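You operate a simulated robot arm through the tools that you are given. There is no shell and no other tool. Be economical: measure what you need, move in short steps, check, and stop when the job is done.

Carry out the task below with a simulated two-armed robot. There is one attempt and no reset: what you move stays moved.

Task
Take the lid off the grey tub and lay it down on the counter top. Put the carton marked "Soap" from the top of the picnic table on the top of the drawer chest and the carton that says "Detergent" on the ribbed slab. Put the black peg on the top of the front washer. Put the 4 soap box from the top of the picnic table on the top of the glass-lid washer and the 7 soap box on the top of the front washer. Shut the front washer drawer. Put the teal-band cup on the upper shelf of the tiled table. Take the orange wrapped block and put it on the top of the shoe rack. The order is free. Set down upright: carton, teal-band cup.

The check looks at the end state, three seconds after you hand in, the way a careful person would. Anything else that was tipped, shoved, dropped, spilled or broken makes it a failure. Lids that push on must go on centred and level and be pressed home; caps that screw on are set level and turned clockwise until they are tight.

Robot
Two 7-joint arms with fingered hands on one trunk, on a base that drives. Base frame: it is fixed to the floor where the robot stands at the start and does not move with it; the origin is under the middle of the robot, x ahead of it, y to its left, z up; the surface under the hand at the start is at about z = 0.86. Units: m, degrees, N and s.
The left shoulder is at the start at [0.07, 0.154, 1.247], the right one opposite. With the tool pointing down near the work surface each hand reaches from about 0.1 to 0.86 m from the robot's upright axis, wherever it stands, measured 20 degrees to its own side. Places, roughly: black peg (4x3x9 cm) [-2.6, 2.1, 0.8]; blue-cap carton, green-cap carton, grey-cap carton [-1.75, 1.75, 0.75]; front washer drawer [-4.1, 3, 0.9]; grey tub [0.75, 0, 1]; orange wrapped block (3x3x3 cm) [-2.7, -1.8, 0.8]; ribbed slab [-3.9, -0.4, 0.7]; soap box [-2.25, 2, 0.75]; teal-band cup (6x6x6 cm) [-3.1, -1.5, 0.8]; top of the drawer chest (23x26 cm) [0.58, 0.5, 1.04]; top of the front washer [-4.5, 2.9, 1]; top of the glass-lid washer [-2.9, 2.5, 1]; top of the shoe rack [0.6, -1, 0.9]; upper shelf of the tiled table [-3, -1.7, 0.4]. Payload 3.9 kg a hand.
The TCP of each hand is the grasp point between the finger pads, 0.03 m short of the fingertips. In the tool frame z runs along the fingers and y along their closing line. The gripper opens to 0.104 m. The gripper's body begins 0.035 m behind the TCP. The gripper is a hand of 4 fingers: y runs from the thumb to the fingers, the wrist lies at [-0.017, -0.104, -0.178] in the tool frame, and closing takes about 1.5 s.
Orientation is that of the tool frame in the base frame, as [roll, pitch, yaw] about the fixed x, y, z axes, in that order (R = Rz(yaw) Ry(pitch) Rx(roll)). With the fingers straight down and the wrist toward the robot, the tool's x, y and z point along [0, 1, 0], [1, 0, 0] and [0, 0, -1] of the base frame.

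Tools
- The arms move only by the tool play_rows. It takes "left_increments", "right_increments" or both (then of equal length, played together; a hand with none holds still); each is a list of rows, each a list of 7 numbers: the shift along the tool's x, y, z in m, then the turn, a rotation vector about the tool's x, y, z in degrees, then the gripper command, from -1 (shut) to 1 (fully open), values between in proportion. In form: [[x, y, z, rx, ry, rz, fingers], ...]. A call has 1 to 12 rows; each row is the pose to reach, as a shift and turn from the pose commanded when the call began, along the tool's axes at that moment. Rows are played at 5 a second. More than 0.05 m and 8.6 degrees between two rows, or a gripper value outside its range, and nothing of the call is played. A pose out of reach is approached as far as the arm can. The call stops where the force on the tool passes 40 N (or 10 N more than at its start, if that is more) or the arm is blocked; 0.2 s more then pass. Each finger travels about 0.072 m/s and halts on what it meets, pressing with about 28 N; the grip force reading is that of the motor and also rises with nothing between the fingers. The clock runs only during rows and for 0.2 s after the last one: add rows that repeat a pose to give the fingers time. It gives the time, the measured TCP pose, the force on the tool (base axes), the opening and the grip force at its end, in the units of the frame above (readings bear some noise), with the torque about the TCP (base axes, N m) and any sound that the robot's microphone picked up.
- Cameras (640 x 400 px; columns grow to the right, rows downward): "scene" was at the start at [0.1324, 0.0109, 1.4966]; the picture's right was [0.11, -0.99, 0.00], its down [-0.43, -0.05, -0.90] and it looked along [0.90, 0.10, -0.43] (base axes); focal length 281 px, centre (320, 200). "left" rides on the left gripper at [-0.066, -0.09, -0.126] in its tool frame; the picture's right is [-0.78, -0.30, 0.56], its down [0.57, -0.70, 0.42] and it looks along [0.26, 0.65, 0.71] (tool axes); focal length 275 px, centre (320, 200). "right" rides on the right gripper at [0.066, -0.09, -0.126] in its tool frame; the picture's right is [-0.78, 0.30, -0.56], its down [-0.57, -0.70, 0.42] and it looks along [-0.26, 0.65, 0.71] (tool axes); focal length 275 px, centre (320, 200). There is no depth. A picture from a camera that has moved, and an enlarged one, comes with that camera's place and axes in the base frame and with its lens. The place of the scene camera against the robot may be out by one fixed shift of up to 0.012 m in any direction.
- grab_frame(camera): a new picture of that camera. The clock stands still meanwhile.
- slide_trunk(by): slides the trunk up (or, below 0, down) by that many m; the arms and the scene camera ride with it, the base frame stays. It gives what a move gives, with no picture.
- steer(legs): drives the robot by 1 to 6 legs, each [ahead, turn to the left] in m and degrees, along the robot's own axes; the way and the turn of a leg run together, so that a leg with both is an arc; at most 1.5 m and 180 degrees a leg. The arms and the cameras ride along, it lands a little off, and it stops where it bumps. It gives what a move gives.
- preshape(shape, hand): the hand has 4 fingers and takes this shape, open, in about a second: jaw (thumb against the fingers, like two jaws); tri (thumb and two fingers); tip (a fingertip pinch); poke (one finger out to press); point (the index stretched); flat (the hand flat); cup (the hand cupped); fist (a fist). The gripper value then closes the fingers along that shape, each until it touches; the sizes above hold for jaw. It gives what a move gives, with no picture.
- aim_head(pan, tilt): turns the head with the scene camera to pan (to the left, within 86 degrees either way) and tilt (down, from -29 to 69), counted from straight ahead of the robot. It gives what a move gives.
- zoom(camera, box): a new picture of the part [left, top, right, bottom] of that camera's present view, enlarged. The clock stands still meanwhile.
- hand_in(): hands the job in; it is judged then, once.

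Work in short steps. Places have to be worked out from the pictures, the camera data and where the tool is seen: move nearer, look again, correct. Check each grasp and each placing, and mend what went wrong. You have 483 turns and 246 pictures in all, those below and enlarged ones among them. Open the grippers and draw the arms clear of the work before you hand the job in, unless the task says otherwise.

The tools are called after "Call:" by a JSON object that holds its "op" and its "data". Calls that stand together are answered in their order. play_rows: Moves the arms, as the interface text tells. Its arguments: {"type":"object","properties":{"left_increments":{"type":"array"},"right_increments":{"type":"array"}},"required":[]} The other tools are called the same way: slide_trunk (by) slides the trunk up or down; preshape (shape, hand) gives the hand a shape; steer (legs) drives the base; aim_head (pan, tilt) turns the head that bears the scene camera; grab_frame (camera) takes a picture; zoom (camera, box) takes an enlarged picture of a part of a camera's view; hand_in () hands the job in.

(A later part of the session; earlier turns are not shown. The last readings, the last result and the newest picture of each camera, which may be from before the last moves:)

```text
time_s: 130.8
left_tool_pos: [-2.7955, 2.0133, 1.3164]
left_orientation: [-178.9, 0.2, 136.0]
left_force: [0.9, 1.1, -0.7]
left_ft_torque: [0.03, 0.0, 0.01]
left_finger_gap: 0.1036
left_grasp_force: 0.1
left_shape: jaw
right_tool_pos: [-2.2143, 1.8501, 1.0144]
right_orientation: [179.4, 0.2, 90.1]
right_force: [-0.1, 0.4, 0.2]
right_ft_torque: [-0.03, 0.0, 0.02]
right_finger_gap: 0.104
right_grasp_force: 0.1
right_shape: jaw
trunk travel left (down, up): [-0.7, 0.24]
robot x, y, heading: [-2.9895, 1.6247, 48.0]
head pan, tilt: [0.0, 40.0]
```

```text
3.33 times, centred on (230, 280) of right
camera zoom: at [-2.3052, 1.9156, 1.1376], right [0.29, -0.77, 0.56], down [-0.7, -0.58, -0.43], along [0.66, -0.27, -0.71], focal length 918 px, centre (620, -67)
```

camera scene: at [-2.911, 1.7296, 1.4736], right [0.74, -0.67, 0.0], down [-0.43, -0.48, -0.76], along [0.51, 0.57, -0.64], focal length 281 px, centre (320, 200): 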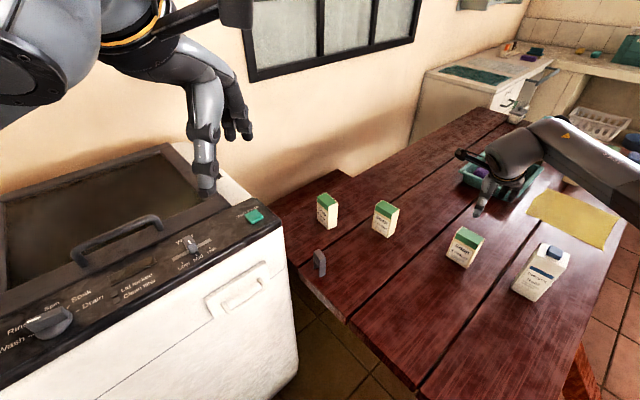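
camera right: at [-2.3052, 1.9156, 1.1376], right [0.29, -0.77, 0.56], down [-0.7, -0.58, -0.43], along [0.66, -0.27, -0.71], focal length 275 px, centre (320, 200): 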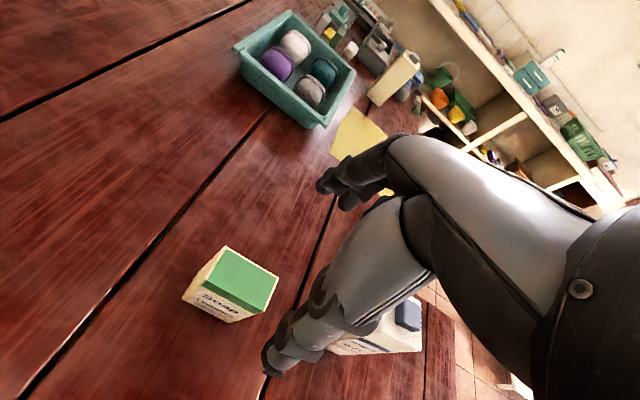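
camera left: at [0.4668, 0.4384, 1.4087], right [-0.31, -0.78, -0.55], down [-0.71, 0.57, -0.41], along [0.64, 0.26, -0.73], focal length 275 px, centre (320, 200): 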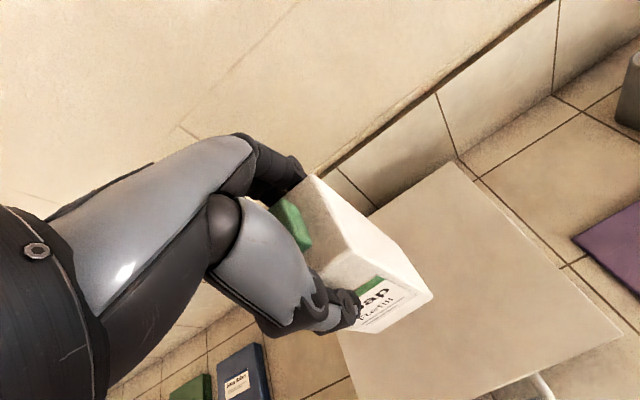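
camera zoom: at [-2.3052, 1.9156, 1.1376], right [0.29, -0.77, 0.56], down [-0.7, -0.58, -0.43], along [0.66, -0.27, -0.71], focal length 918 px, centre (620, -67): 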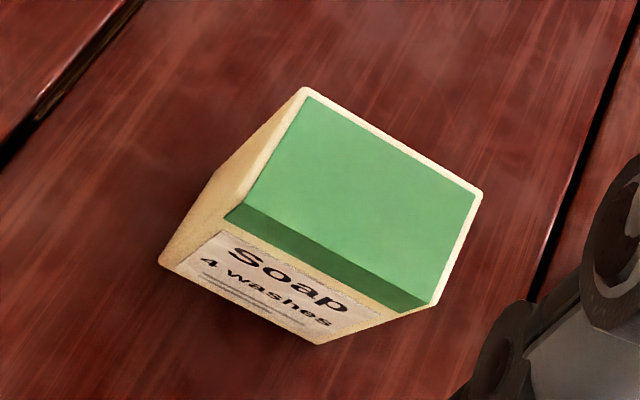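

Box 4's centre is at about (-2.199, 1.853), top z≈0.86. I'm descending and closing.

Call:
{"op": "play_rows", "data": {"right_increments": [[0.004, 0.015, 0.04, 0, 0, 0, 1], [0.004, 0.015, 0.08, 0, 0, 0, 1], [0.004, 0.015, 0.12, 0, 0, 0, 1], [0.004, 0.015, 0.15, 0, 0, 0, 1], [0.004, 0.015, 0.17, 0, 0, 0, 1], [0.004, 0.015, 0.17, 0, 0, 0, 0.2], [0.004, 0.015, 0.17, 0, 0, 0, -0.5], [0.004, 0.015, 0.17, 0, 0, 0, -1], [0.004, 0.015, 0.17, 0, 0, 0, -1], [0.004, 0.015, 0.17, 0, 0, 0, -1], [0.004, 0.015, 0.17, 0, 0, 0, -1], [0.004, 0.015, 0.17, 0, 0, 0, -1]]}}

Call:
{"op": "grab_frame", "data": {"camera": "right"}}

```text
time_s: 133.4
left_tool_pos: [-2.7963, 2.0108, 1.3179]
left_orientation: [-179.0, 0.2, 135.9]
left_force: [-0.2, 0.8, -0.3]
left_ft_torque: [0.02, 0.02, -0.02]
left_finger_gap: 0.104
left_grasp_force: 0.0
left_shape: jaw
right_tool_pos: [-2.1977, 1.858, 0.8472]
right_orientation: [179.4, 0.2, 90.2]
right_force: [-1.0, -0.2, -0.8]
right_ft_torque: [0.0, 0.02, -0.05]
right_finger_gap: 0.0352
right_grasp_force: 28.0
right_shape: jaw
trunk travel left (down, up): [-0.7, 0.24]
robot x, y, heading: [-2.9934, 1.6262, 48.3]
head pan, tilt: [0.0, 40.0]
```

```text
185 pictures are left
camera right: at [-2.2897, 1.9239, 0.9705], right [0.29, -0.77, 0.56], down [-0.7, -0.58, -0.43], along [0.66, -0.27, -0.71], focal length 275 px, centre (320, 200)
```

right: 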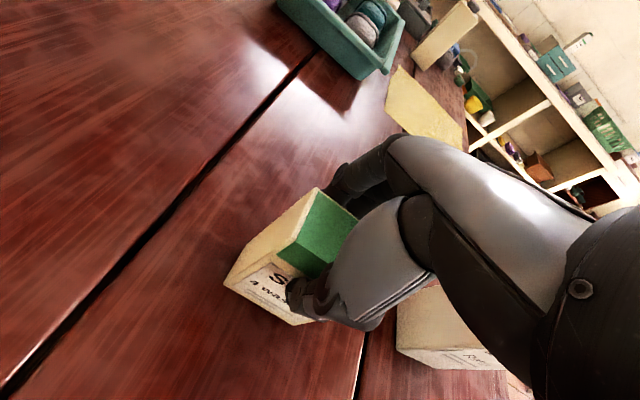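

Box 4 is gripped. I'm lifting it and drawing back, while the left hand moves above the peg.

Call:
{"op": "play_rows", "data": {"right_increments": [[0, 0, -0.04, 0, 0, 0, -1], [0, 0, -0.08, 0, 0, 0, -1], [0, 0, -0.12, 0, 0, 0, -1], [-0.01, -0.02, -0.16, 0, 0, 0, -1], [-0.02, -0.05, -0.2, 0, 0, 0, -1], [-0.04, -0.08, -0.23, 0, 0, 0, -1], [-0.06, -0.12, -0.25, 0, 0, 0, -1], [-0.08, -0.16, -0.26, 0, 0, 0, -1], [-0.1, -0.2, -0.26, 0, 0, 0, -1], [-0.12, -0.24, -0.26, 0, 0, 0, -1]]}}

Call:
{"op": "play_rows", "data": {"left_increments": [[-0.011, 0.027, 0.025, 0, 0, 5, 1], [-0.022, 0.055, 0.05, 0, 0, 10, 1], [-0.033, 0.082, 0.08, 0, 0, 15, 1], [-0.044, 0.11, 0.11, 0, 0, 20, 1], [-0.055, 0.137, 0.14, 0, 0, 25, 1], [-0.066, 0.165, 0.17, 0, 0, 30, 1], [-0.08, 0.192, 0.2, 0, 0, 35, 1], [-0.086, 0.215, 0.235, 0, 0, 40, 1], [-0.091, 0.228, 0.27, 0, 0, 46, 1], [-0.091, 0.228, 0.3, 0, 0, 46, 1], [-0.091, 0.228, 0.3, 0, 0, 46, 1]]}}

Call:
{"op": "grab_frame", "data": {"camera": "left"}}

Call:
{"op": "grab_frame", "data": {"camera": "scene"}}

```text
refused: row 5 steps farther than a row can; nothing moved
```

```text
time_s: 135.8
left_tool_pos: [-2.5739, 2.1048, 1.0129]
left_orientation: [-179.5, 0.8, 90.0]
left_force: [-0.9, 0.5, -0.2]
left_ft_torque: [0.0, -0.01, 0.02]
left_finger_gap: 0.1036
left_grasp_force: 0.1
left_shape: jaw
right_tool_pos: [-2.1987, 1.8583, 0.8459]
right_orientation: [179.4, 0.2, 90.1]
right_force: [0.7, 0.3, -0.8]
right_ft_torque: [0.02, -0.04, -0.04]
right_finger_gap: 0.0347
right_grasp_force: 28.1
right_shape: jaw
trunk travel left (down, up): [-0.7, 0.24]
robot x, y, heading: [-2.9955, 1.6272, 48.2]
head pan, tilt: [0.0, 40.0]
```

```text
184 pictures are left
camera left: at [-2.6627, 2.039, 1.1395], right [-0.3, -0.78, -0.54], down [-0.71, 0.57, -0.43], along [0.64, 0.25, -0.72], focal length 275 px, centre (320, 200)
```

left: 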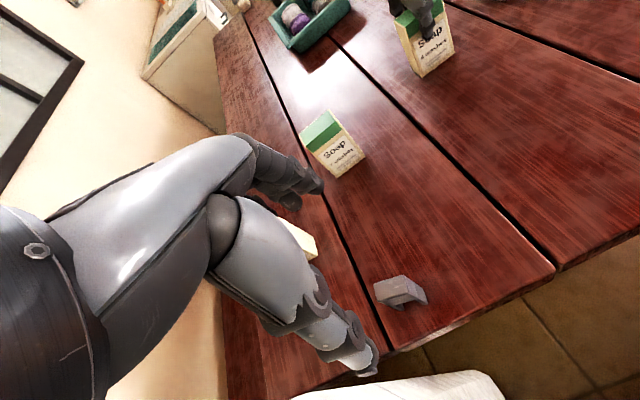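

```text
183 pictures are left
camera scene: at [-2.9117, 1.7278, 1.4738], right [0.74, -0.67, 0.0], down [-0.43, -0.48, -0.77], along [0.51, 0.57, -0.64], focal length 281 px, centre (320, 200)
```

scene: 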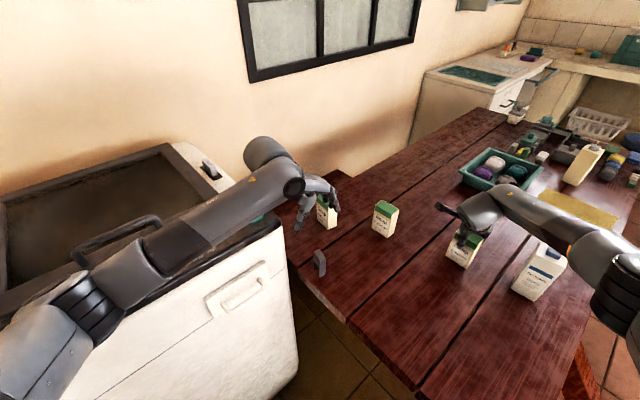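

The right lift was refused, so I'm redoing it with smaller steps and zooming on the peg.

Call:
{"op": "play_rows", "data": {"right_increments": [[0, 0, -0.04, 0, 0, 0, -1], [0, 0, -0.08, 0, 0, 0, -1], [0, 0, -0.12, 0, 0, 0, -1], [-0.01, -0.02, -0.155, 0, 0, 0, -1], [-0.02, -0.05, -0.185, 0, 0, 0, -1], [-0.04, -0.08, -0.21, 0, 0, 0, -1], [-0.06, -0.115, -0.23, 0, 0, 0, -1], [-0.08, -0.15, -0.25, 0, 0, 0, -1], [-0.1, -0.19, -0.26, 0, 0, 0, -1], [-0.12, -0.23, -0.26, 0, 0, 0, -1]]}}

Call:
{"op": "zoom", "data": {"camera": "left", "box": [300, 230, 460, 380]}}

```text
time_s: 138.1
left_tool_pos: [-2.575, 2.1034, 1.0158]
left_orientation: [-179.5, 0.8, 90.1]
left_force: [0.6, 0.2, 0.2]
left_ft_torque: [0.01, 0.03, -0.02]
left_finger_gap: 0.1039
left_grasp_force: 0.0
left_shape: jaw
right_tool_pos: [-2.4295, 1.7353, 1.1064]
right_orientation: [179.4, 0.1, 90.0]
right_force: [-0.5, 0.5, -1.0]
right_ft_torque: [0.0, -0.01, -0.02]
right_finger_gap: 0.0345
right_grasp_force: 28.1
right_shape: jaw
trunk travel left (down, up): [-0.7, 0.24]
robot x, y, heading: [-2.997, 1.6269, 48.0]
head pan, tilt: [0.0, 40.0]
```

```text
2.67 times, centred on (380, 305) of left
camera zoom: at [-2.6644, 2.0379, 1.1409], right [-0.3, -0.78, -0.54], down [-0.7, 0.57, -0.43], along [0.64, 0.25, -0.72], focal length 734 px, centre (160, -80)
```

zoom: 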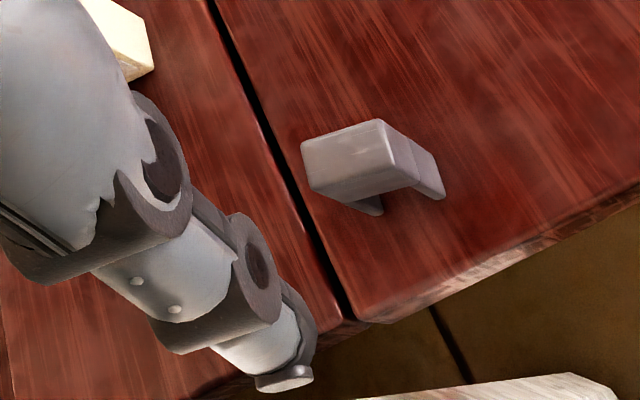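

The peg top is at (-2.566, 2.107), thin along x. I'm lowering and gripping it with the left hand.

Call:
{"op": "play_rows", "data": {"left_increments": [[0.004, 0.008, 0.045, 0, 0, 0, 1], [0.004, 0.008, 0.09, 0, 0, 0, 1], [0.004, 0.008, 0.135, 0, 0, 0, 1], [0.004, 0.008, 0.17, 0, 0, 0, 1], [0.004, 0.008, 0.19, 0, 0, 0, 1], [0.004, 0.008, 0.19, 0, 0, 0, 0.2], [0.004, 0.008, 0.19, 0, 0, 0, -0.5], [0.004, 0.008, 0.19, 0, 0, 0, -1], [0.004, 0.008, 0.19, 0, 0, 0, -1], [0.004, 0.008, 0.19, 0, 0, 0, -1], [0.004, 0.008, 0.19, 0, 0, 0, -1], [0.004, 0.008, 0.19, 0, 0, 0, -1]]}}

Call:
{"op": "grab_frame", "data": {"camera": "left"}}

```text
time_s: 140.7
left_tool_pos: [-2.5619, 2.0957, 0.8352]
left_orientation: [179.7, 0.0, 89.4]
left_force: [0.8, -0.4, -0.1]
left_ft_torque: [0.04, 0.01, 0.0]
left_finger_gap: 0.0074
left_grasp_force: 27.8
left_shape: jaw
right_tool_pos: [-2.4294, 1.7242, 1.1082]
right_orientation: [179.3, -0.5, 90.0]
right_force: [1.5, -0.4, -1.9]
right_ft_torque: [0.01, 0.0, 0.02]
right_finger_gap: 0.0343
right_grasp_force: 27.1
right_shape: jaw
trunk travel left (down, up): [-0.7, 0.24]
robot x, y, heading: [-2.989, 1.6257, 47.8]
head pan, tilt: [0.0, 40.0]
```

```text
181 pictures are left
camera left: at [-2.6535, 2.0293, 0.9595], right [-0.3, -0.77, -0.56], down [-0.69, 0.58, -0.43], along [0.65, 0.26, -0.71], focal length 275 px, centre (320, 200)
```

left: 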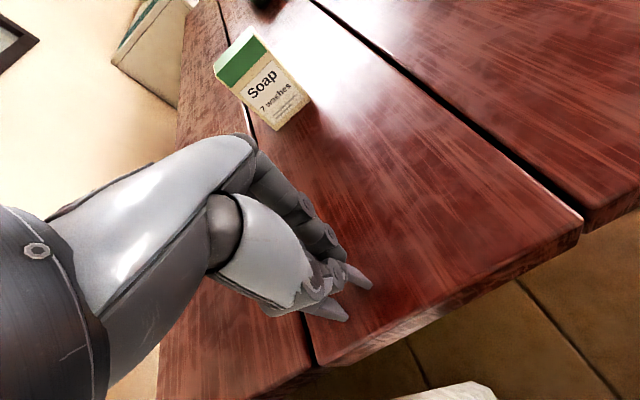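

The gap reads only 7 mm and the hand is 1–1.5 cm off the command. I'm zooming to see if the peg is held.

Call:
{"op": "zoom", "data": {"camera": "left", "box": [240, 200, 420, 360]}}

Call:
{"op": "zoom", "data": {"camera": "scene", "box": [180, 120, 360, 300]}}

```text
2.50 times, centred on (330, 280) of left
camera zoom: at [-2.6535, 2.0293, 0.9595], right [-0.3, -0.77, -0.56], down [-0.69, 0.58, -0.43], along [0.65, 0.26, -0.71], focal length 688 px, centre (295, 0)
```

zoom: 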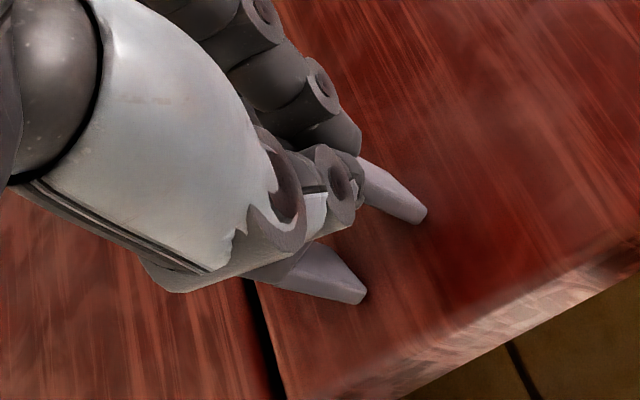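

```text
2.22 times, centred on (270, 210) of scene
camera zoom: at [-2.914, 1.7112, 1.4752], right [0.74, -0.67, -0.01], down [-0.43, -0.47, -0.77], along [0.52, 0.58, -0.64], focal length 625 px, centre (431, 178)
```

zoom: 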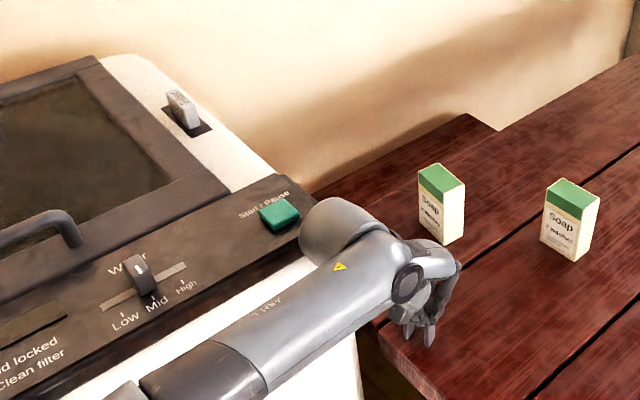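

The peg is held between thumb and finger; its legs stick out below. The forearm seems to brush the washer edge, so I'm lifting straight up.

Call:
{"op": "play_rows", "data": {"left_increments": [[0, 0, -0.03, 0, 0, 0, -1], [0, 0, -0.07, 0, 0, 0, -1], [0, 0, -0.11, 0, 0, 0, -1], [0, 0, -0.15, 0, 0, 0, -1], [0, 0, -0.2, 0, 0, 0, -1], [0, 0, -0.25, 0, 0, 0, -1], [0, -0.03, -0.29, 0, 0, 0, -1], [0, -0.06, -0.32, 0, 0, 0, -1], [0, -0.1, -0.34, 0, 0, 0, -1], [0, -0.14, -0.36, 0, 0, 0, -1]]}}

Call:
{"op": "grab_frame", "data": {"camera": "left"}}

Call:
{"op": "grab_frame", "data": {"camera": "scene"}}

```text
time_s: 141.1
left_tool_pos: [-2.5672, 2.0919, 0.8357]
left_orientation: [-178.8, 2.1, 89.2]
left_force: [8.1, -14.4, -1.6]
left_ft_torque: [2.1, 1.1, 0.64]
left_finger_gap: 0.0073
left_grasp_force: 28.4
left_shape: jaw
right_tool_pos: [-2.4287, 1.7327, 1.1042]
right_orientation: [179.4, 0.1, 89.9]
right_force: [-0.7, 0.6, -1.8]
right_ft_torque: [0.01, -0.03, 0.03]
right_finger_gap: 0.0345
right_grasp_force: 27.8
right_shape: jaw
trunk travel left (down, up): [-0.7, 0.24]
robot x, y, heading: [-2.9954, 1.6282, 47.9]
head pan, tilt: [0.0, 40.0]
stopped in row 1 (left hand): the force on the tool passed its limit at 60 N (the readings are from after the stop); the commanded pose is now the measured one
```

```text
178 pictures are left
camera left: at [-2.6554, 2.0293, 0.9649], right [-0.32, -0.79, -0.52], down [-0.7, 0.57, -0.43], along [0.63, 0.23, -0.74], focal length 275 px, centre (320, 200)
```

left: 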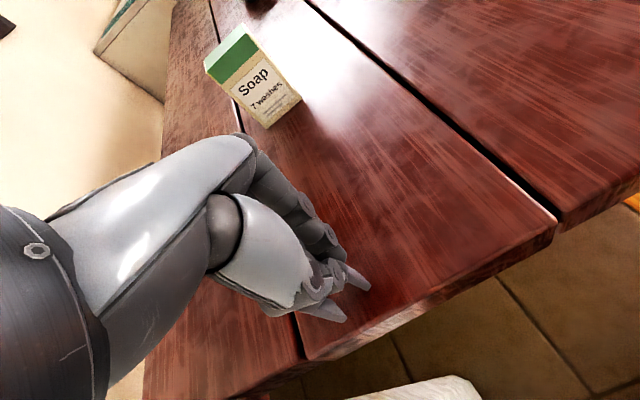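

```text
177 pictures are left
camera scene: at [-2.9117, 1.7241, 1.4733], right [0.74, -0.67, 0.0], down [-0.43, -0.47, -0.77], along [0.52, 0.57, -0.64], focal length 281 px, centre (320, 200)
```

scene: 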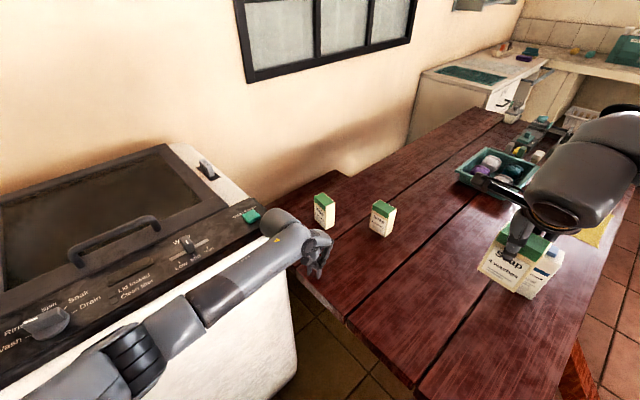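

The lift met 60 N: the forearm is likely caught against the washer's panel lip. I'm first shifting away from the washer (-y), then up.

Call:
{"op": "play_rows", "data": {"left_increments": [[-0.01, 0, -0.002, 0, 0, 0, -1], [-0.02, 0, -0.004, 0, 0, 0, -1], [-0.035, 0, -0.008, 0, 0, 0, -1], [-0.05, 0, -0.012, 0, 0, 0, -1], [-0.05, 0, -0.012, 0, 0, 0, -1]]}}

Call:
{"op": "grab_frame", "data": {"camera": "scene"}}

```text
time_s: 142.2
left_tool_pos: [-2.568, 2.0472, 0.8498]
left_orientation: [-178.4, 2.1, 89.6]
left_force: [0.3, -0.4, 0.1]
left_ft_torque: [-0.01, 0.02, 0.02]
left_finger_gap: 0.0074
left_grasp_force: 27.8
left_shape: jaw
right_tool_pos: [-2.428, 1.7358, 1.1043]
right_orientation: [179.4, 0.1, 90.1]
right_force: [0.7, -1.1, -1.7]
right_ft_torque: [0.02, -0.01, 0.03]
right_finger_gap: 0.0345
right_grasp_force: 27.5
right_shape: jaw
trunk travel left (down, up): [-0.7, 0.24]
robot x, y, heading: [-2.9935, 1.6231, 47.8]
head pan, tilt: [0.0, 40.0]
```

```text
176 pictures are left
camera scene: at [-2.9111, 1.7266, 1.4738], right [0.74, -0.67, 0.0], down [-0.43, -0.48, -0.77], along [0.51, 0.57, -0.64], focal length 281 px, centre (320, 200)
```

scene: 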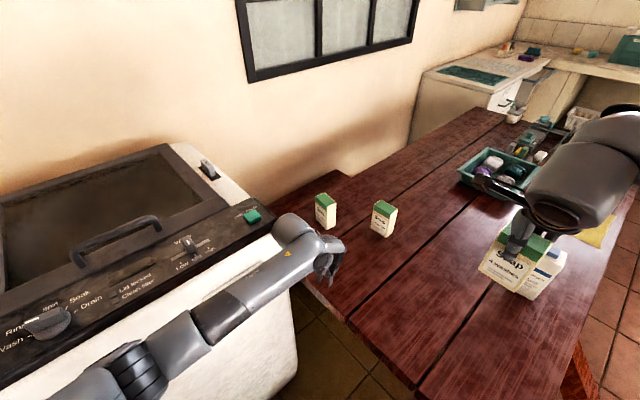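

Free now, and the washer hasn't moved. I'm raising slowly.

Call:
{"op": "play_rows", "data": {"left_increments": [[-0.01, 0, -0.02, 0, 0, 0, -1], [-0.02, 0, -0.05, 0, 0, 0, -1], [-0.03, 0, -0.09, 0, 0, 0, -1], [-0.03, 0, -0.13, 0, 0, 0, -1], [-0.03, 0, -0.17, 0, 0, 0, -1], [-0.03, 0, -0.21, 0, 0, 0, -1], [-0.03, 0, -0.25, 0, 0, 0, -1], [-0.03, -0.03, -0.28, 0, 0, 0, -1], [-0.03, -0.06, -0.31, 0, 0, 0, -1], [-0.03, -0.1, -0.33, 0, 0, 0, -1]]}}

Call:
{"op": "grab_frame", "data": {"camera": "scene"}}

```text
time_s: 144.4
left_tool_pos: [-2.6589, 2.0341, 1.1798]
left_orientation: [-178.6, 2.1, 89.6]
left_force: [-0.7, 1.0, 0.5]
left_ft_torque: [-0.06, -0.04, 0.02]
left_finger_gap: 0.0074
left_grasp_force: 27.9
left_shape: jaw
right_tool_pos: [-2.4281, 1.7363, 1.1053]
right_orientation: [179.4, 0.3, 90.2]
right_force: [0.2, 0.0, -1.9]
right_ft_torque: [0.0, 0.04, 0.03]
right_finger_gap: 0.0347
right_grasp_force: 28.5
right_shape: jaw
trunk travel left (down, up): [-0.7, 0.24]
robot x, y, heading: [-2.9924, 1.6255, 47.8]
head pan, tilt: [0.0, 40.0]
```

```text
175 pictures are left
camera scene: at [-2.913, 1.7271, 1.4739], right [0.74, -0.67, 0.0], down [-0.43, -0.48, -0.77], along [0.52, 0.57, -0.64], focal length 281 px, centre (320, 200)
```

scene: 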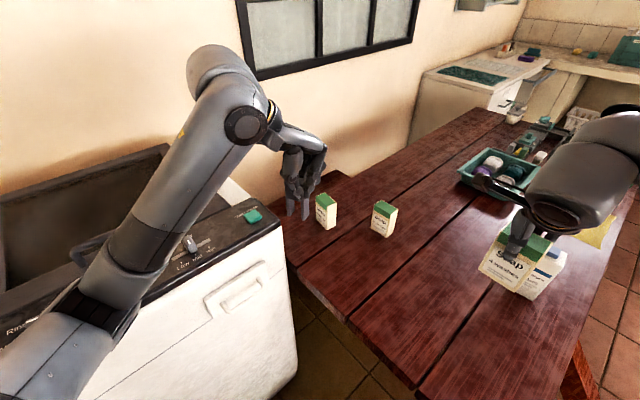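

The peg is secured. Before turning to the washer I'm raising box 4 for clearance.

Call:
{"op": "play_rows", "data": {"right_increments": [[0, -0.02, -0.04, 0, 0, 0, -1], [0, -0.04, -0.08, 0, 0, 0, -1], [0, -0.06, -0.12, 0, 0, 0, -1], [0, -0.08, -0.16, 0, 0, 0, -1], [0, -0.08, -0.16, 0, 0, 0, -1]], "left_increments": [[-0.02, -0.03, -0.03, 0, 0, 0, -1], [-0.04, -0.06, -0.06, 0, 0, 0, -1], [-0.05, -0.1, -0.08, 0, 0, 0, -1], [-0.05, -0.13, -0.1, 0, 0, 0, -1], [-0.05, -0.13, -0.1, 0, 0, 0, -1]]}}

Call:
{"op": "steer", "data": {"legs": [[0, 47], [0.12, 0]]}}

Call:
{"op": "grab_frame", "data": {"camera": "scene"}}

```text
time_s: 145.7
left_tool_pos: [-2.7875, 1.9857, 1.288]
left_orientation: [-178.4, 2.2, 89.7]
left_force: [-0.7, -0.5, -1.0]
left_ft_torque: [-0.03, 0.03, -0.01]
left_finger_gap: 0.0074
left_grasp_force: 28.0
left_shape: jaw
right_tool_pos: [-2.5092, 1.7368, 1.2634]
right_orientation: [179.5, 0.2, 90.0]
right_force: [1.1, 0.5, -1.7]
right_ft_torque: [0.01, 0.03, 0.01]
right_finger_gap: 0.0345
right_grasp_force: 27.9
right_shape: jaw
trunk travel left (down, up): [-0.7, 0.24]
robot x, y, heading: [-2.9901, 1.6273, 47.6]
head pan, tilt: [0.0, 40.0]
```

```text
time_s: 149.0
left_tool_pos: [-3.1256, 2.1425, 1.288]
left_orientation: [-178.5, 2.1, 136.6]
left_force: [0.2, -0.6, 0.0]
left_ft_torque: [0.0, -0.04, -0.04]
left_finger_gap: 0.0074
left_grasp_force: 27.5
left_shape: jaw
right_tool_pos: [-2.7529, 2.1763, 1.2639]
right_orientation: [179.3, 0.2, 137.1]
right_force: [0.6, 0.1, -3.4]
right_ft_torque: [0.01, -0.03, -0.04]
right_finger_gap: 0.0345
right_grasp_force: 28.1
right_shape: jaw
trunk travel left (down, up): [-0.7, 0.24]
robot x, y, heading: [-3.0012, 1.7443, 94.7]
head pan, tilt: [0.0, 40.0]
```

```text
174 pictures are left
camera scene: at [-3.0236, 1.8823, 1.474], right [1.0, 0.08, 0.0], down [0.05, -0.64, -0.77], along [-0.06, 0.76, -0.64], focal length 281 px, centre (320, 200)
```

scene: 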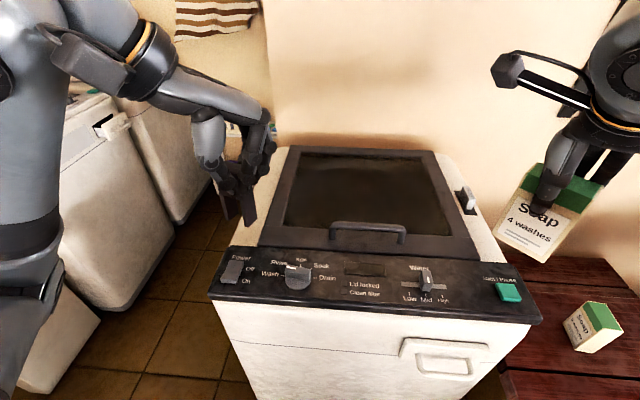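

The washer's glass lid is clear. I'm bringing box 4 above its right half at about (-2.875, 2.50).

Call:
{"op": "play_rows", "data": {"right_increments": [[0.039, 0.019, 0, 0, 0, -5.4, -1], [0.078, 0.039, 0, 0, 0, -10.8, -1], [0.116, 0.058, 0, 0, 0, -16, -1], [0.155, 0.077, 0, 0, 0, -21.5, -1], [0.194, 0.096, 0, 0, 0, -27, -1], [0.233, 0.116, 0, 0, 0, -32.3, -1], [0.271, 0.135, 0, 0, 0, -37.6, -1], [0.31, 0.154, 0, 0, 0, -43, -1], [0.31, 0.154, 0.04, 0, 0, -43, -1], [0.31, 0.154, 0.07, 0, 0, -43, -1]]}}

Call:
{"op": "grab_frame", "data": {"camera": "scene"}}

Call:
{"op": "grab_frame", "data": {"camera": "right"}}

```text
time_s: 151.2
left_tool_pos: [-3.1249, 2.1447, 1.2875]
left_orientation: [-178.5, 2.0, 136.7]
left_force: [0.0, 0.2, 0.1]
left_ft_torque: [0.02, -0.02, 0.02]
left_finger_gap: 0.0073
left_grasp_force: 27.9
left_shape: jaw
right_tool_pos: [-2.8709, 2.5024, 1.1918]
right_orientation: [179.8, 0.5, -179.9]
right_force: [0.2, -0.4, -0.2]
right_ft_torque: [-0.01, 0.05, -0.01]
right_finger_gap: 0.0346
right_grasp_force: 27.9
right_shape: jaw
trunk travel left (down, up): [-0.7, 0.24]
robot x, y, heading: [-3.0027, 1.7468, 94.6]
head pan, tilt: [0.0, 40.0]
```

```text
173 pictures are left
camera scene: at [-3.0224, 1.8848, 1.4738], right [1.0, 0.08, 0.0], down [0.05, -0.64, -0.77], along [-0.06, 0.76, -0.64], focal length 281 px, centre (320, 200)
```

scene: 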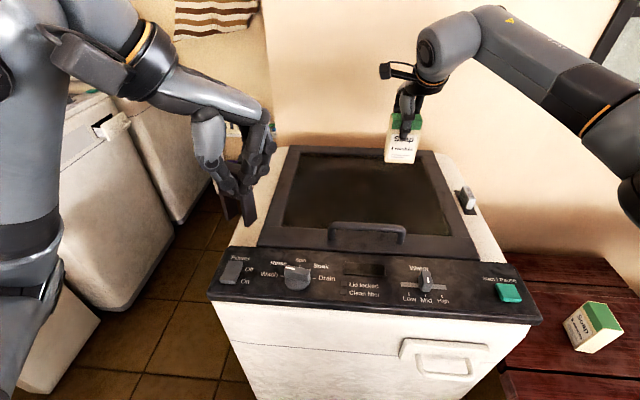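

```text
172 pictures are left
camera right: at [-2.939, 2.412, 1.3158], right [0.77, 0.29, 0.56], down [0.58, -0.7, -0.42], along [0.27, 0.65, -0.71], focal length 275 px, centre (320, 200)
```

right: 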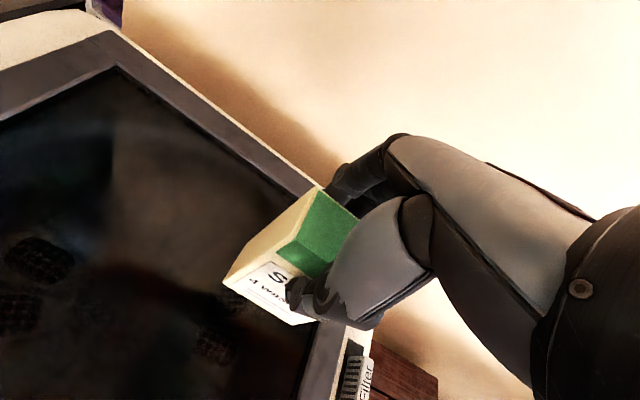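

The spot under the box is clear glass. I'm lowering to contact.

Call:
{"op": "play_rows", "data": {"right_increments": [[0, 0, 0.04, 0, 0, 0, -1], [0, 0, 0.07, 0, 0, 0, -1], [0, 0, 0.085, 0, 0, 0, -1], [0, 0, 0.095, 0, 0, 0, -1], [0, 0, 0.103, 0, 0, 0, -1], [0, 0, 0.11, 0, 0, 0, -1], [0, 0, 0.116, 0, 0, 0, -1], [0, 0, 0.122, 0, 0, 0, -1]]}}

Call:
{"op": "grab_frame", "data": {"camera": "scene"}}

```text
time_s: 152.9
left_tool_pos: [-3.1264, 2.1406, 1.2877]
left_orientation: [-178.6, 1.9, 136.6]
left_force: [-0.2, -0.4, -0.9]
left_ft_torque: [-0.02, -0.01, 0.0]
left_finger_gap: 0.007
left_grasp_force: 28.1
left_shape: jaw
right_tool_pos: [-2.8745, 2.504, 1.092]
right_orientation: [178.4, 0.0, 179.9]
right_force: [2.7, -8.2, 19.7]
right_ft_torque: [-0.32, -0.05, -0.04]
right_finger_gap: 0.0361
right_grasp_force: 27.8
right_shape: jaw
trunk travel left (down, up): [-0.7, 0.24]
robot x, y, heading: [-3.0027, 1.7476, 94.5]
head pan, tilt: [0.0, 40.0]
stopped in row 8 (right hand): the force on the tool passed its limit at 44 N (the readings are from after the stop); the commanded pose is now the measured one
```

```text
171 pictures are left
camera scene: at [-3.0233, 1.8805, 1.474], right [1.0, 0.08, 0.0], down [0.05, -0.64, -0.77], along [-0.06, 0.77, -0.64], focal length 281 px, centre (320, 200)
```

scene: 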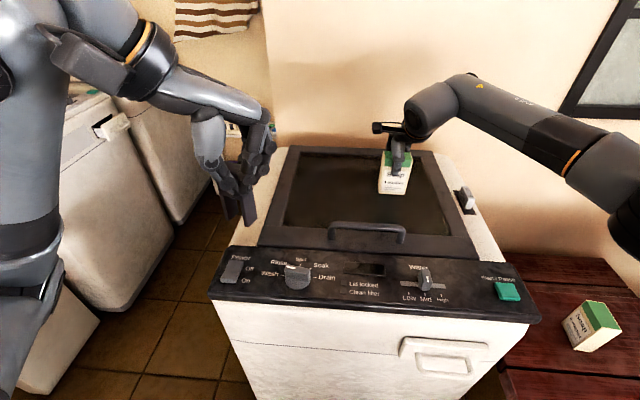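

Contact on the glass. I'm releasing with a tiny rise and lifting off.

Call:
{"op": "play_rows", "data": {"right_increments": [[0, 0, -0.003, -1, 0, 0, -0.8], [0, 0, -0.003, -1, 0, 0, -0.3], [0, 0, -0.003, -1, 0, 0, 0.3], [0, 0, -0.003, -1, 0, 0, 0.8], [0, 0, -0.003, -1, 0, 0, 0.8], [0, 0, -0.03, -1, 0, 0, 0.8], [0, 0, -0.07, -1, 0, 0, 0.8], [0, 0, -0.11, -1, 0, 0, 0.8], [0, 0, -0.15, -1, 0, 0, 0.8], [0, 0, -0.19, -1, 0, 0, 0.8]]}}

Call:
{"op": "grab_frame", "data": {"camera": "scene"}}

```text
time_s: 155.1
left_tool_pos: [-3.1257, 2.1445, 1.2887]
left_orientation: [-178.6, 2.1, 136.7]
left_force: [-0.5, -0.3, -0.2]
left_ft_torque: [0.03, -0.01, -0.01]
left_finger_gap: 0.0072
left_grasp_force: 28.0
left_shape: jaw
right_tool_pos: [-2.8756, 2.4985, 1.2747]
right_orientation: [177.7, 0.2, -180.0]
right_force: [0.4, -0.5, 0.2]
right_ft_torque: [0.02, -0.01, 0.05]
right_finger_gap: 0.0933
right_grasp_force: 0.0
right_shape: jaw
trunk travel left (down, up): [-0.7, 0.24]
robot x, y, heading: [-3.0037, 1.7471, 94.7]
head pan, tilt: [0.0, 40.0]
```

```text
170 pictures are left
camera scene: at [-3.0241, 1.8826, 1.4739], right [1.0, 0.08, 0.0], down [0.05, -0.64, -0.77], along [-0.06, 0.76, -0.64], focal length 281 px, centre (320, 200)
```

scene: 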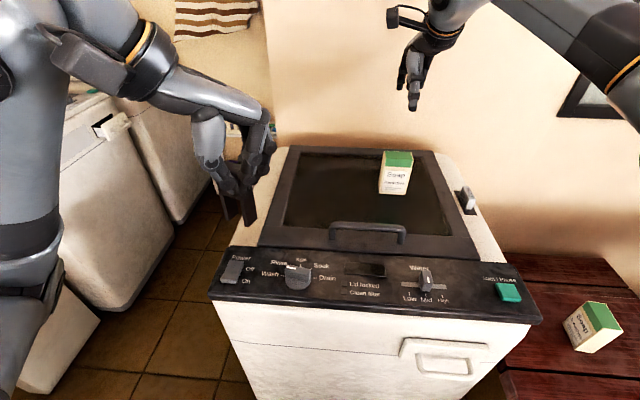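

Box 4 stands on the glass lid. Now I'm retracting the right hand and turning back toward the table for box 7.

Call:
{"op": "play_rows", "data": {"right_increments": [[-0.01, -0.04, 0, 0, 0, 0, 1], [-0.02, -0.08, 0, 0, 0, 0, 1], [-0.03, -0.12, 0, 0, 0, 5, 1], [-0.04, -0.16, 0, 0, 0, 10, 1], [-0.06, -0.2, 0, 0, 0, 15, 1], [-0.08, -0.24, 0, 0, 0, 20, 1], [-0.1, -0.28, 0, 0, 0, 25, 1], [-0.12, -0.32, 0, 0, 0, 30, 1]]}}

Call:
{"op": "steer", "data": {"legs": [[0, -50]]}}

Call:
{"op": "grab_frame", "data": {"camera": "scene"}}

```text
time_s: 156.9
left_tool_pos: [-3.1239, 2.1403, 1.2892]
left_orientation: [-178.6, 1.9, 136.5]
left_force: [0.1, -1.3, 0.1]
left_ft_torque: [-0.04, 0.02, 0.01]
left_finger_gap: 0.0072
left_grasp_force: 28.2
left_shape: jaw
right_tool_pos: [-2.7533, 2.1778, 1.2641]
right_orientation: [177.8, -1.1, 149.9]
right_force: [-0.2, -0.1, -0.3]
right_ft_torque: [0.02, -0.01, 0.01]
right_finger_gap: 0.1039
right_grasp_force: 0.0
right_shape: jaw
trunk travel left (down, up): [-0.7, 0.24]
robot x, y, heading: [-3.0038, 1.748, 94.7]
head pan, tilt: [0.0, 40.0]
```

```text
time_s: 158.9
left_tool_pos: [-2.8967, 2.1472, 1.2876]
left_orientation: [-178.5, 2.2, 104.5]
left_force: [0.5, -0.5, -0.1]
left_ft_torque: [0.01, -0.03, 0.01]
left_finger_gap: 0.0072
left_grasp_force: 27.6
left_shape: jaw
right_tool_pos: [-2.5611, 1.9787, 1.263]
right_orientation: [178.1, -1.2, 117.9]
right_force: [0.2, -0.4, 1.2]
right_ft_torque: [0.0, -0.02, 0.0]
right_finger_gap: 0.1038
right_grasp_force: 0.1
right_shape: jaw
trunk travel left (down, up): [-0.7, 0.24]
robot x, y, heading: [-3.006, 1.7459, 62.6]
head pan, tilt: [0.0, 40.0]
stopped in leg 1: the robot was blocked; the commanded pose is now the measured one
```

```text
169 pictures are left
camera scene: at [-2.9503, 1.8667, 1.4737], right [0.89, -0.46, 0.0], down [-0.3, -0.57, -0.77], along [0.35, 0.68, -0.64], focal length 281 px, centre (320, 200)
```

scene: 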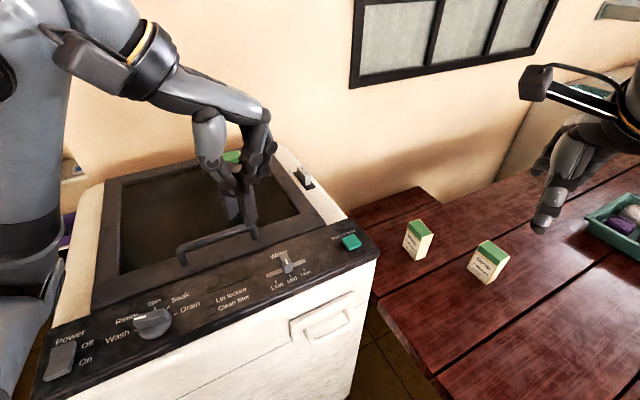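

The base is hemmed in at heading 62°, but box 7 (about (-2.283, 2.09)) is still within reach of the right hand. I'm moving above it.

Call:
{"op": "play_rows", "data": {"right_increments": [[-0.004, 0.033, 0.02, 0, 0, 3, 1], [-0.007, 0.066, 0.05, 0, 0, 6, 1], [-0.011, 0.099, 0.08, 0, 0, 9, 1], [-0.014, 0.132, 0.11, 0, 0, 12, 1], [-0.018, 0.166, 0.14, 0, 0, 15.5, 1], [-0.021, 0.199, 0.17, 0, 0, 18.6, 1], [-0.025, 0.232, 0.2, 0, 0, 21.7, 1], [-0.028, 0.265, 0.23, 0, 0, 25, 1], [-0.032, 0.298, 0.25, 0, 0, 28, 1], [-0.032, 0.298, 0.25, 0, 0, 28, 1]]}}

Call:
{"op": "grab_frame", "data": {"camera": "right"}}

Call:
{"op": "grab_frame", "data": {"camera": "scene"}}

```text
time_s: 161.1
left_tool_pos: [-2.8993, 2.1439, 1.2877]
left_orientation: [-178.5, 2.0, 104.4]
left_force: [-0.5, -0.3, -0.5]
left_ft_torque: [0.01, 0.03, 0.02]
left_finger_gap: 0.0073
left_grasp_force: 28.0
left_shape: jaw
right_tool_pos: [-2.2785, 2.0957, 1.0242]
right_orientation: [178.6, -2.0, 89.8]
right_force: [-0.3, -0.7, -0.3]
right_ft_torque: [0.03, 0.01, 0.0]
right_finger_gap: 0.1038
right_grasp_force: 0.1
right_shape: jaw
trunk travel left (down, up): [-0.7, 0.24]
robot x, y, heading: [-3.0049, 1.7448, 62.6]
head pan, tilt: [0.0, 40.0]
```

```text
168 pictures are left
camera right: at [-2.3711, 2.1569, 1.1494], right [0.28, -0.8, 0.54], down [-0.69, -0.56, -0.46], along [0.66, -0.24, -0.71], focal length 275 px, centre (320, 200)
```

right: 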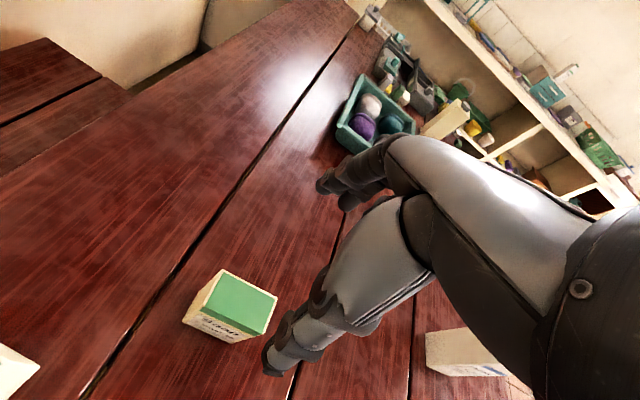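

```text
167 pictures are left
camera scene: at [-2.9519, 1.8657, 1.4739], right [0.89, -0.46, 0.0], down [-0.3, -0.57, -0.77], along [0.35, 0.68, -0.64], focal length 281 px, centre (320, 200)
```

scene: 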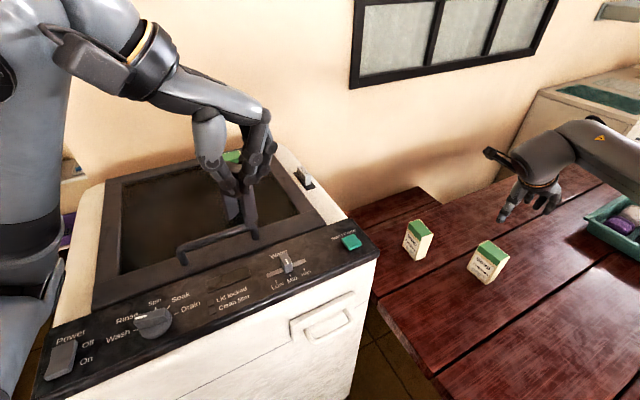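

Box 7 is centred under the hand at (-2.282, 2.097). I'm levelling the hand, descending and gripping.

Call:
{"op": "play_rows", "data": {"right_increments": [[0.001, -0.003, 0.04, 1.4, -2, 0, 1], [0.001, -0.003, 0.08, 1.4, -2, 0, 1], [0.001, -0.003, 0.12, 1.4, -2, 0, 1], [0.001, -0.003, 0.155, 1.4, -2, 0, 1], [0.001, -0.003, 0.177, 1.4, -2, 0, 1], [0.001, -0.003, 0.177, 1.4, -2, 0, 0.2], [0.001, -0.003, 0.177, 1.4, -2, 0, -0.5], [0.001, -0.003, 0.177, 1.4, -2, 0, -1], [0.001, -0.003, 0.177, 1.4, -2, 0, -1], [0.001, -0.003, 0.177, 1.4, -2, 0, -1], [0.001, -0.003, 0.177, 1.4, -2, 0, -1], [0.001, -0.003, 0.177, 1.4, -2, 0, -1]]}}

Call:
{"op": "grab_frame", "data": {"camera": "right"}}

```text
time_s: 163.7
left_tool_pos: [-2.8969, 2.1462, 1.2867]
left_orientation: [-178.6, 2.1, 104.5]
left_force: [-0.6, 0.1, -0.6]
left_ft_torque: [0.01, 0.0, 0.02]
left_finger_gap: 0.0073
left_grasp_force: 27.9
left_shape: jaw
right_tool_pos: [-2.275, 2.1035, 0.8452]
right_orientation: [-179.8, 0.2, 89.8]
right_force: [0.4, -0.4, 0.4]
right_ft_torque: [0.0, -0.01, 0.03]
right_finger_gap: 0.0346
right_grasp_force: 28.2
right_shape: jaw
trunk travel left (down, up): [-0.7, 0.24]
robot x, y, heading: [-3.0043, 1.744, 62.5]
head pan, tilt: [0.0, 40.0]
```

```text
166 pictures are left
camera right: at [-2.3646, 2.1704, 0.9699], right [0.3, -0.78, 0.56], down [-0.7, -0.57, -0.42], along [0.65, -0.27, -0.72], focal length 275 px, centre (320, 200)
```

right: 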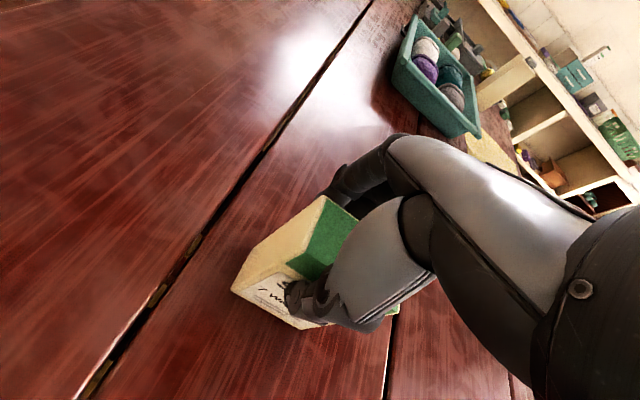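

Box 7 is gripped. I'm lifting and drawing back in front of the robot.

Call:
{"op": "play_rows", "data": {"right_increments": [[0, 0, -0.045, 0, 0, 0, -1], [0, 0, -0.09, 0, 0, 0, -1], [0, 0, -0.135, 0, 0, 0, -1], [-0.01, -0.02, -0.175, 0, 0, 0, -1], [-0.02, -0.045, -0.21, 0, 0, 0, -1], [-0.03, -0.075, -0.245, 0, 0, 0, -1], [-0.045, -0.105, -0.28, 0, 0, 0, -1], [-0.06, -0.135, -0.315, 0, 0, 0, -1], [-0.08, -0.165, -0.345, 0, 0, 0, -1], [-0.1, -0.2, -0.37, 0, 0, 0, -1], [-0.12, -0.235, -0.39, 0, 0, 0, -1], [-0.12, -0.27, -0.41, 0, 0, 0, -1]]}}

Call:
{"op": "grab_frame", "data": {"camera": "scene"}}

```text
time_s: 166.3
left_tool_pos: [-2.8971, 2.1476, 1.287]
left_orientation: [-178.5, 2.1, 104.5]
left_force: [-0.5, -0.5, -0.7]
left_ft_torque: [-0.02, -0.06, -0.02]
left_finger_gap: 0.0072
left_grasp_force: 28.1
left_shape: jaw
right_tool_pos: [-2.549, 1.9884, 1.2557]
right_orientation: [-179.9, 0.3, 89.6]
right_force: [-0.7, -0.4, -2.0]
right_ft_torque: [0.04, -0.01, -0.01]
right_finger_gap: 0.0344
right_grasp_force: 28.4
right_shape: jaw
trunk travel left (down, up): [-0.7, 0.24]
robot x, y, heading: [-3.0035, 1.747, 62.4]
head pan, tilt: [0.0, 40.0]
```

```text
165 pictures are left
camera scene: at [-2.9524, 1.8679, 1.4737], right [0.89, -0.46, 0.0], down [-0.3, -0.57, -0.77], along [0.35, 0.68, -0.64], focal length 281 px, centre (320, 200)
```

scene: 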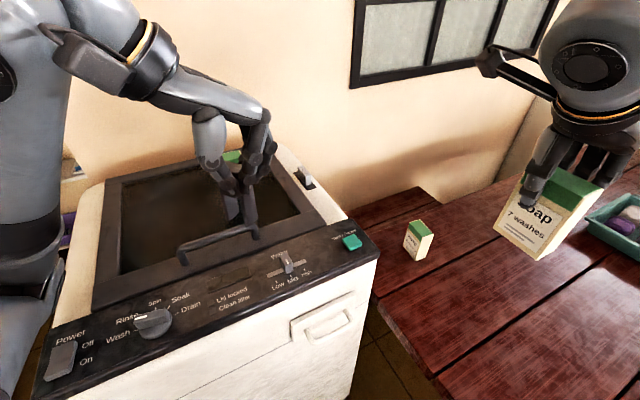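

Both items are held. I'm backing a little, turning left toward the front washer, and looking.

Call:
{"op": "steer", "data": {"legs": [[-0.1, 0], [0, 80]]}}

Call:
{"op": "aim_head", "data": {"pan": 0, "tilt": 25}}

Call:
{"op": "grab_frame", "data": {"camera": "scene"}}

```text
time_s: 170.9
left_tool_pos: [-3.431, 1.8235, 1.2881]
left_orientation: [-178.4, 2.0, -174.6]
left_force: [0.7, -0.2, 0.4]
left_ft_torque: [0.02, -0.03, -0.01]
left_finger_gap: 0.0073
left_grasp_force: 27.8
left_shape: jaw
right_tool_pos: [-3.2204, 2.1429, 1.2568]
right_orientation: [-179.9, 0.1, 170.8]
right_force: [-0.3, 0.9, -2.1]
right_ft_torque: [0.03, 0.0, 0.0]
right_finger_gap: 0.0344
right_grasp_force: 28.3
right_shape: jaw
trunk travel left (down, up): [-0.7, 0.24]
robot x, y, heading: [-3.0508, 1.6559, 143.8]
head pan, tilt: [0.0, 40.0]
```

```text
time_s: 171.7
left_tool_pos: [-3.4308, 1.8222, 1.2875]
left_orientation: [-178.5, 2.1, -174.6]
left_force: [0.3, -0.9, 1.1]
left_ft_torque: [0.02, 0.05, -0.03]
left_finger_gap: 0.0071
left_grasp_force: 27.9
left_shape: jaw
right_tool_pos: [-3.2203, 2.1435, 1.2562]
right_orientation: [-179.8, 0.2, 170.7]
right_force: [0.3, 0.5, -2.3]
right_ft_torque: [0.01, 0.04, 0.02]
right_finger_gap: 0.0341
right_grasp_force: 27.8
right_shape: jaw
trunk travel left (down, up): [-0.7, 0.24]
robot x, y, heading: [-3.0532, 1.6531, 143.8]
head pan, tilt: [0.0, 25.0]
```

```text
164 pictures are left
camera scene: at [-3.1759, 1.7403, 1.497], right [0.59, 0.8, 0.0], down [0.34, -0.25, -0.91], along [-0.73, 0.54, -0.42], focal length 281 px, centre (320, 200)
```

scene: 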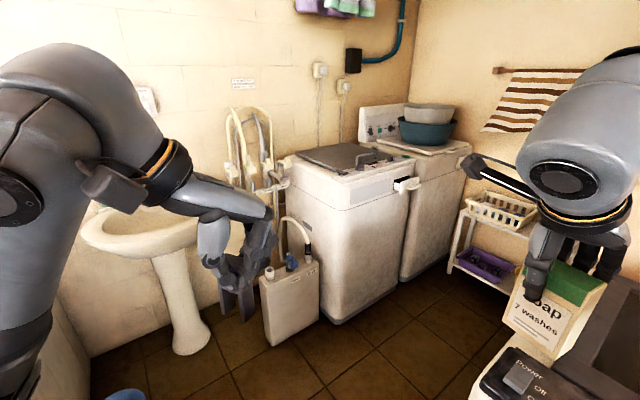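

The nearer of the two washers matches the front washer, and its drawer is open on the right side of the front. I'm zooming in.

Call:
{"op": "zoom", "data": {"camera": "scene", "box": [270, 120, 480, 260]}}

```text
2.86 times, centred on (375, 190) of scene
camera zoom: at [-3.1759, 1.7403, 1.497], right [0.59, 0.8, 0.0], down [0.34, -0.25, -0.91], along [-0.73, 0.54, -0.42], focal length 804 px, centre (163, 229)
```

zoom: 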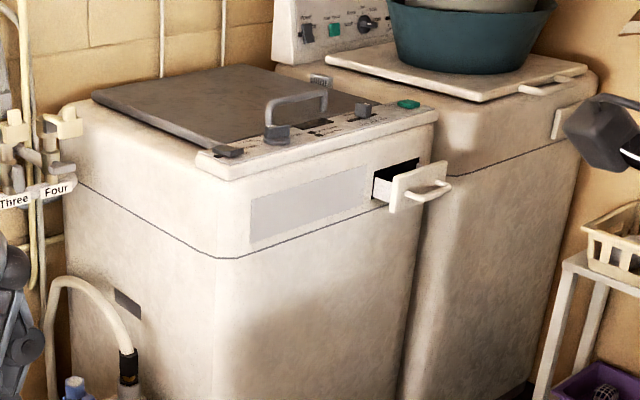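

The front washer faces +x at x≈-4.19, with lid x -4.75…-4.28 and y 2.66…3.15. The drawer sits at y≈3.04. I'm driving around to stand in front of it.

Call:
{"op": "steer", "data": {"legs": [[0.75, 0], [0, -48], [0.55, 0], [0, 60]]}}

Call:
{"op": "grab_frame", "data": {"camera": "scene"}}

```text
time_s: 180.1
left_tool_pos: [-3.8624, 2.9438, 1.2888]
left_orientation: [-178.8, 2.0, 139.8]
left_force: [0.4, -0.1, -0.2]
left_ft_torque: [-0.04, 0.0, 0.0]
left_finger_gap: 0.0072
left_grasp_force: 27.8
left_shape: jaw
right_tool_pos: [-3.4817, 3.0161, 1.259]
right_orientation: [-179.9, 0.0, 124.5]
right_force: [0.4, 0.0, -1.9]
right_ft_torque: [0.03, 0.0, -0.01]
right_finger_gap: 0.0342
right_grasp_force: 28.1
right_shape: jaw
trunk travel left (down, up): [-0.7, 0.24]
robot x, y, heading: [-3.7148, 2.56, 97.7]
head pan, tilt: [0.0, 25.0]
stopped in leg 3: the robot was blocked; the commanded pose is now the measured one
```

```text
162 pictures are left
camera scene: at [-3.746, 2.6958, 1.498], right [0.99, 0.13, 0.0], down [0.06, -0.41, -0.91], along [-0.12, 0.9, -0.42], focal length 281 px, centre (320, 200)
```

scene: 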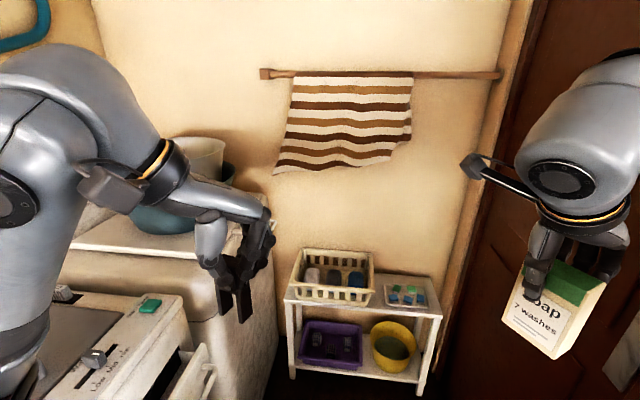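

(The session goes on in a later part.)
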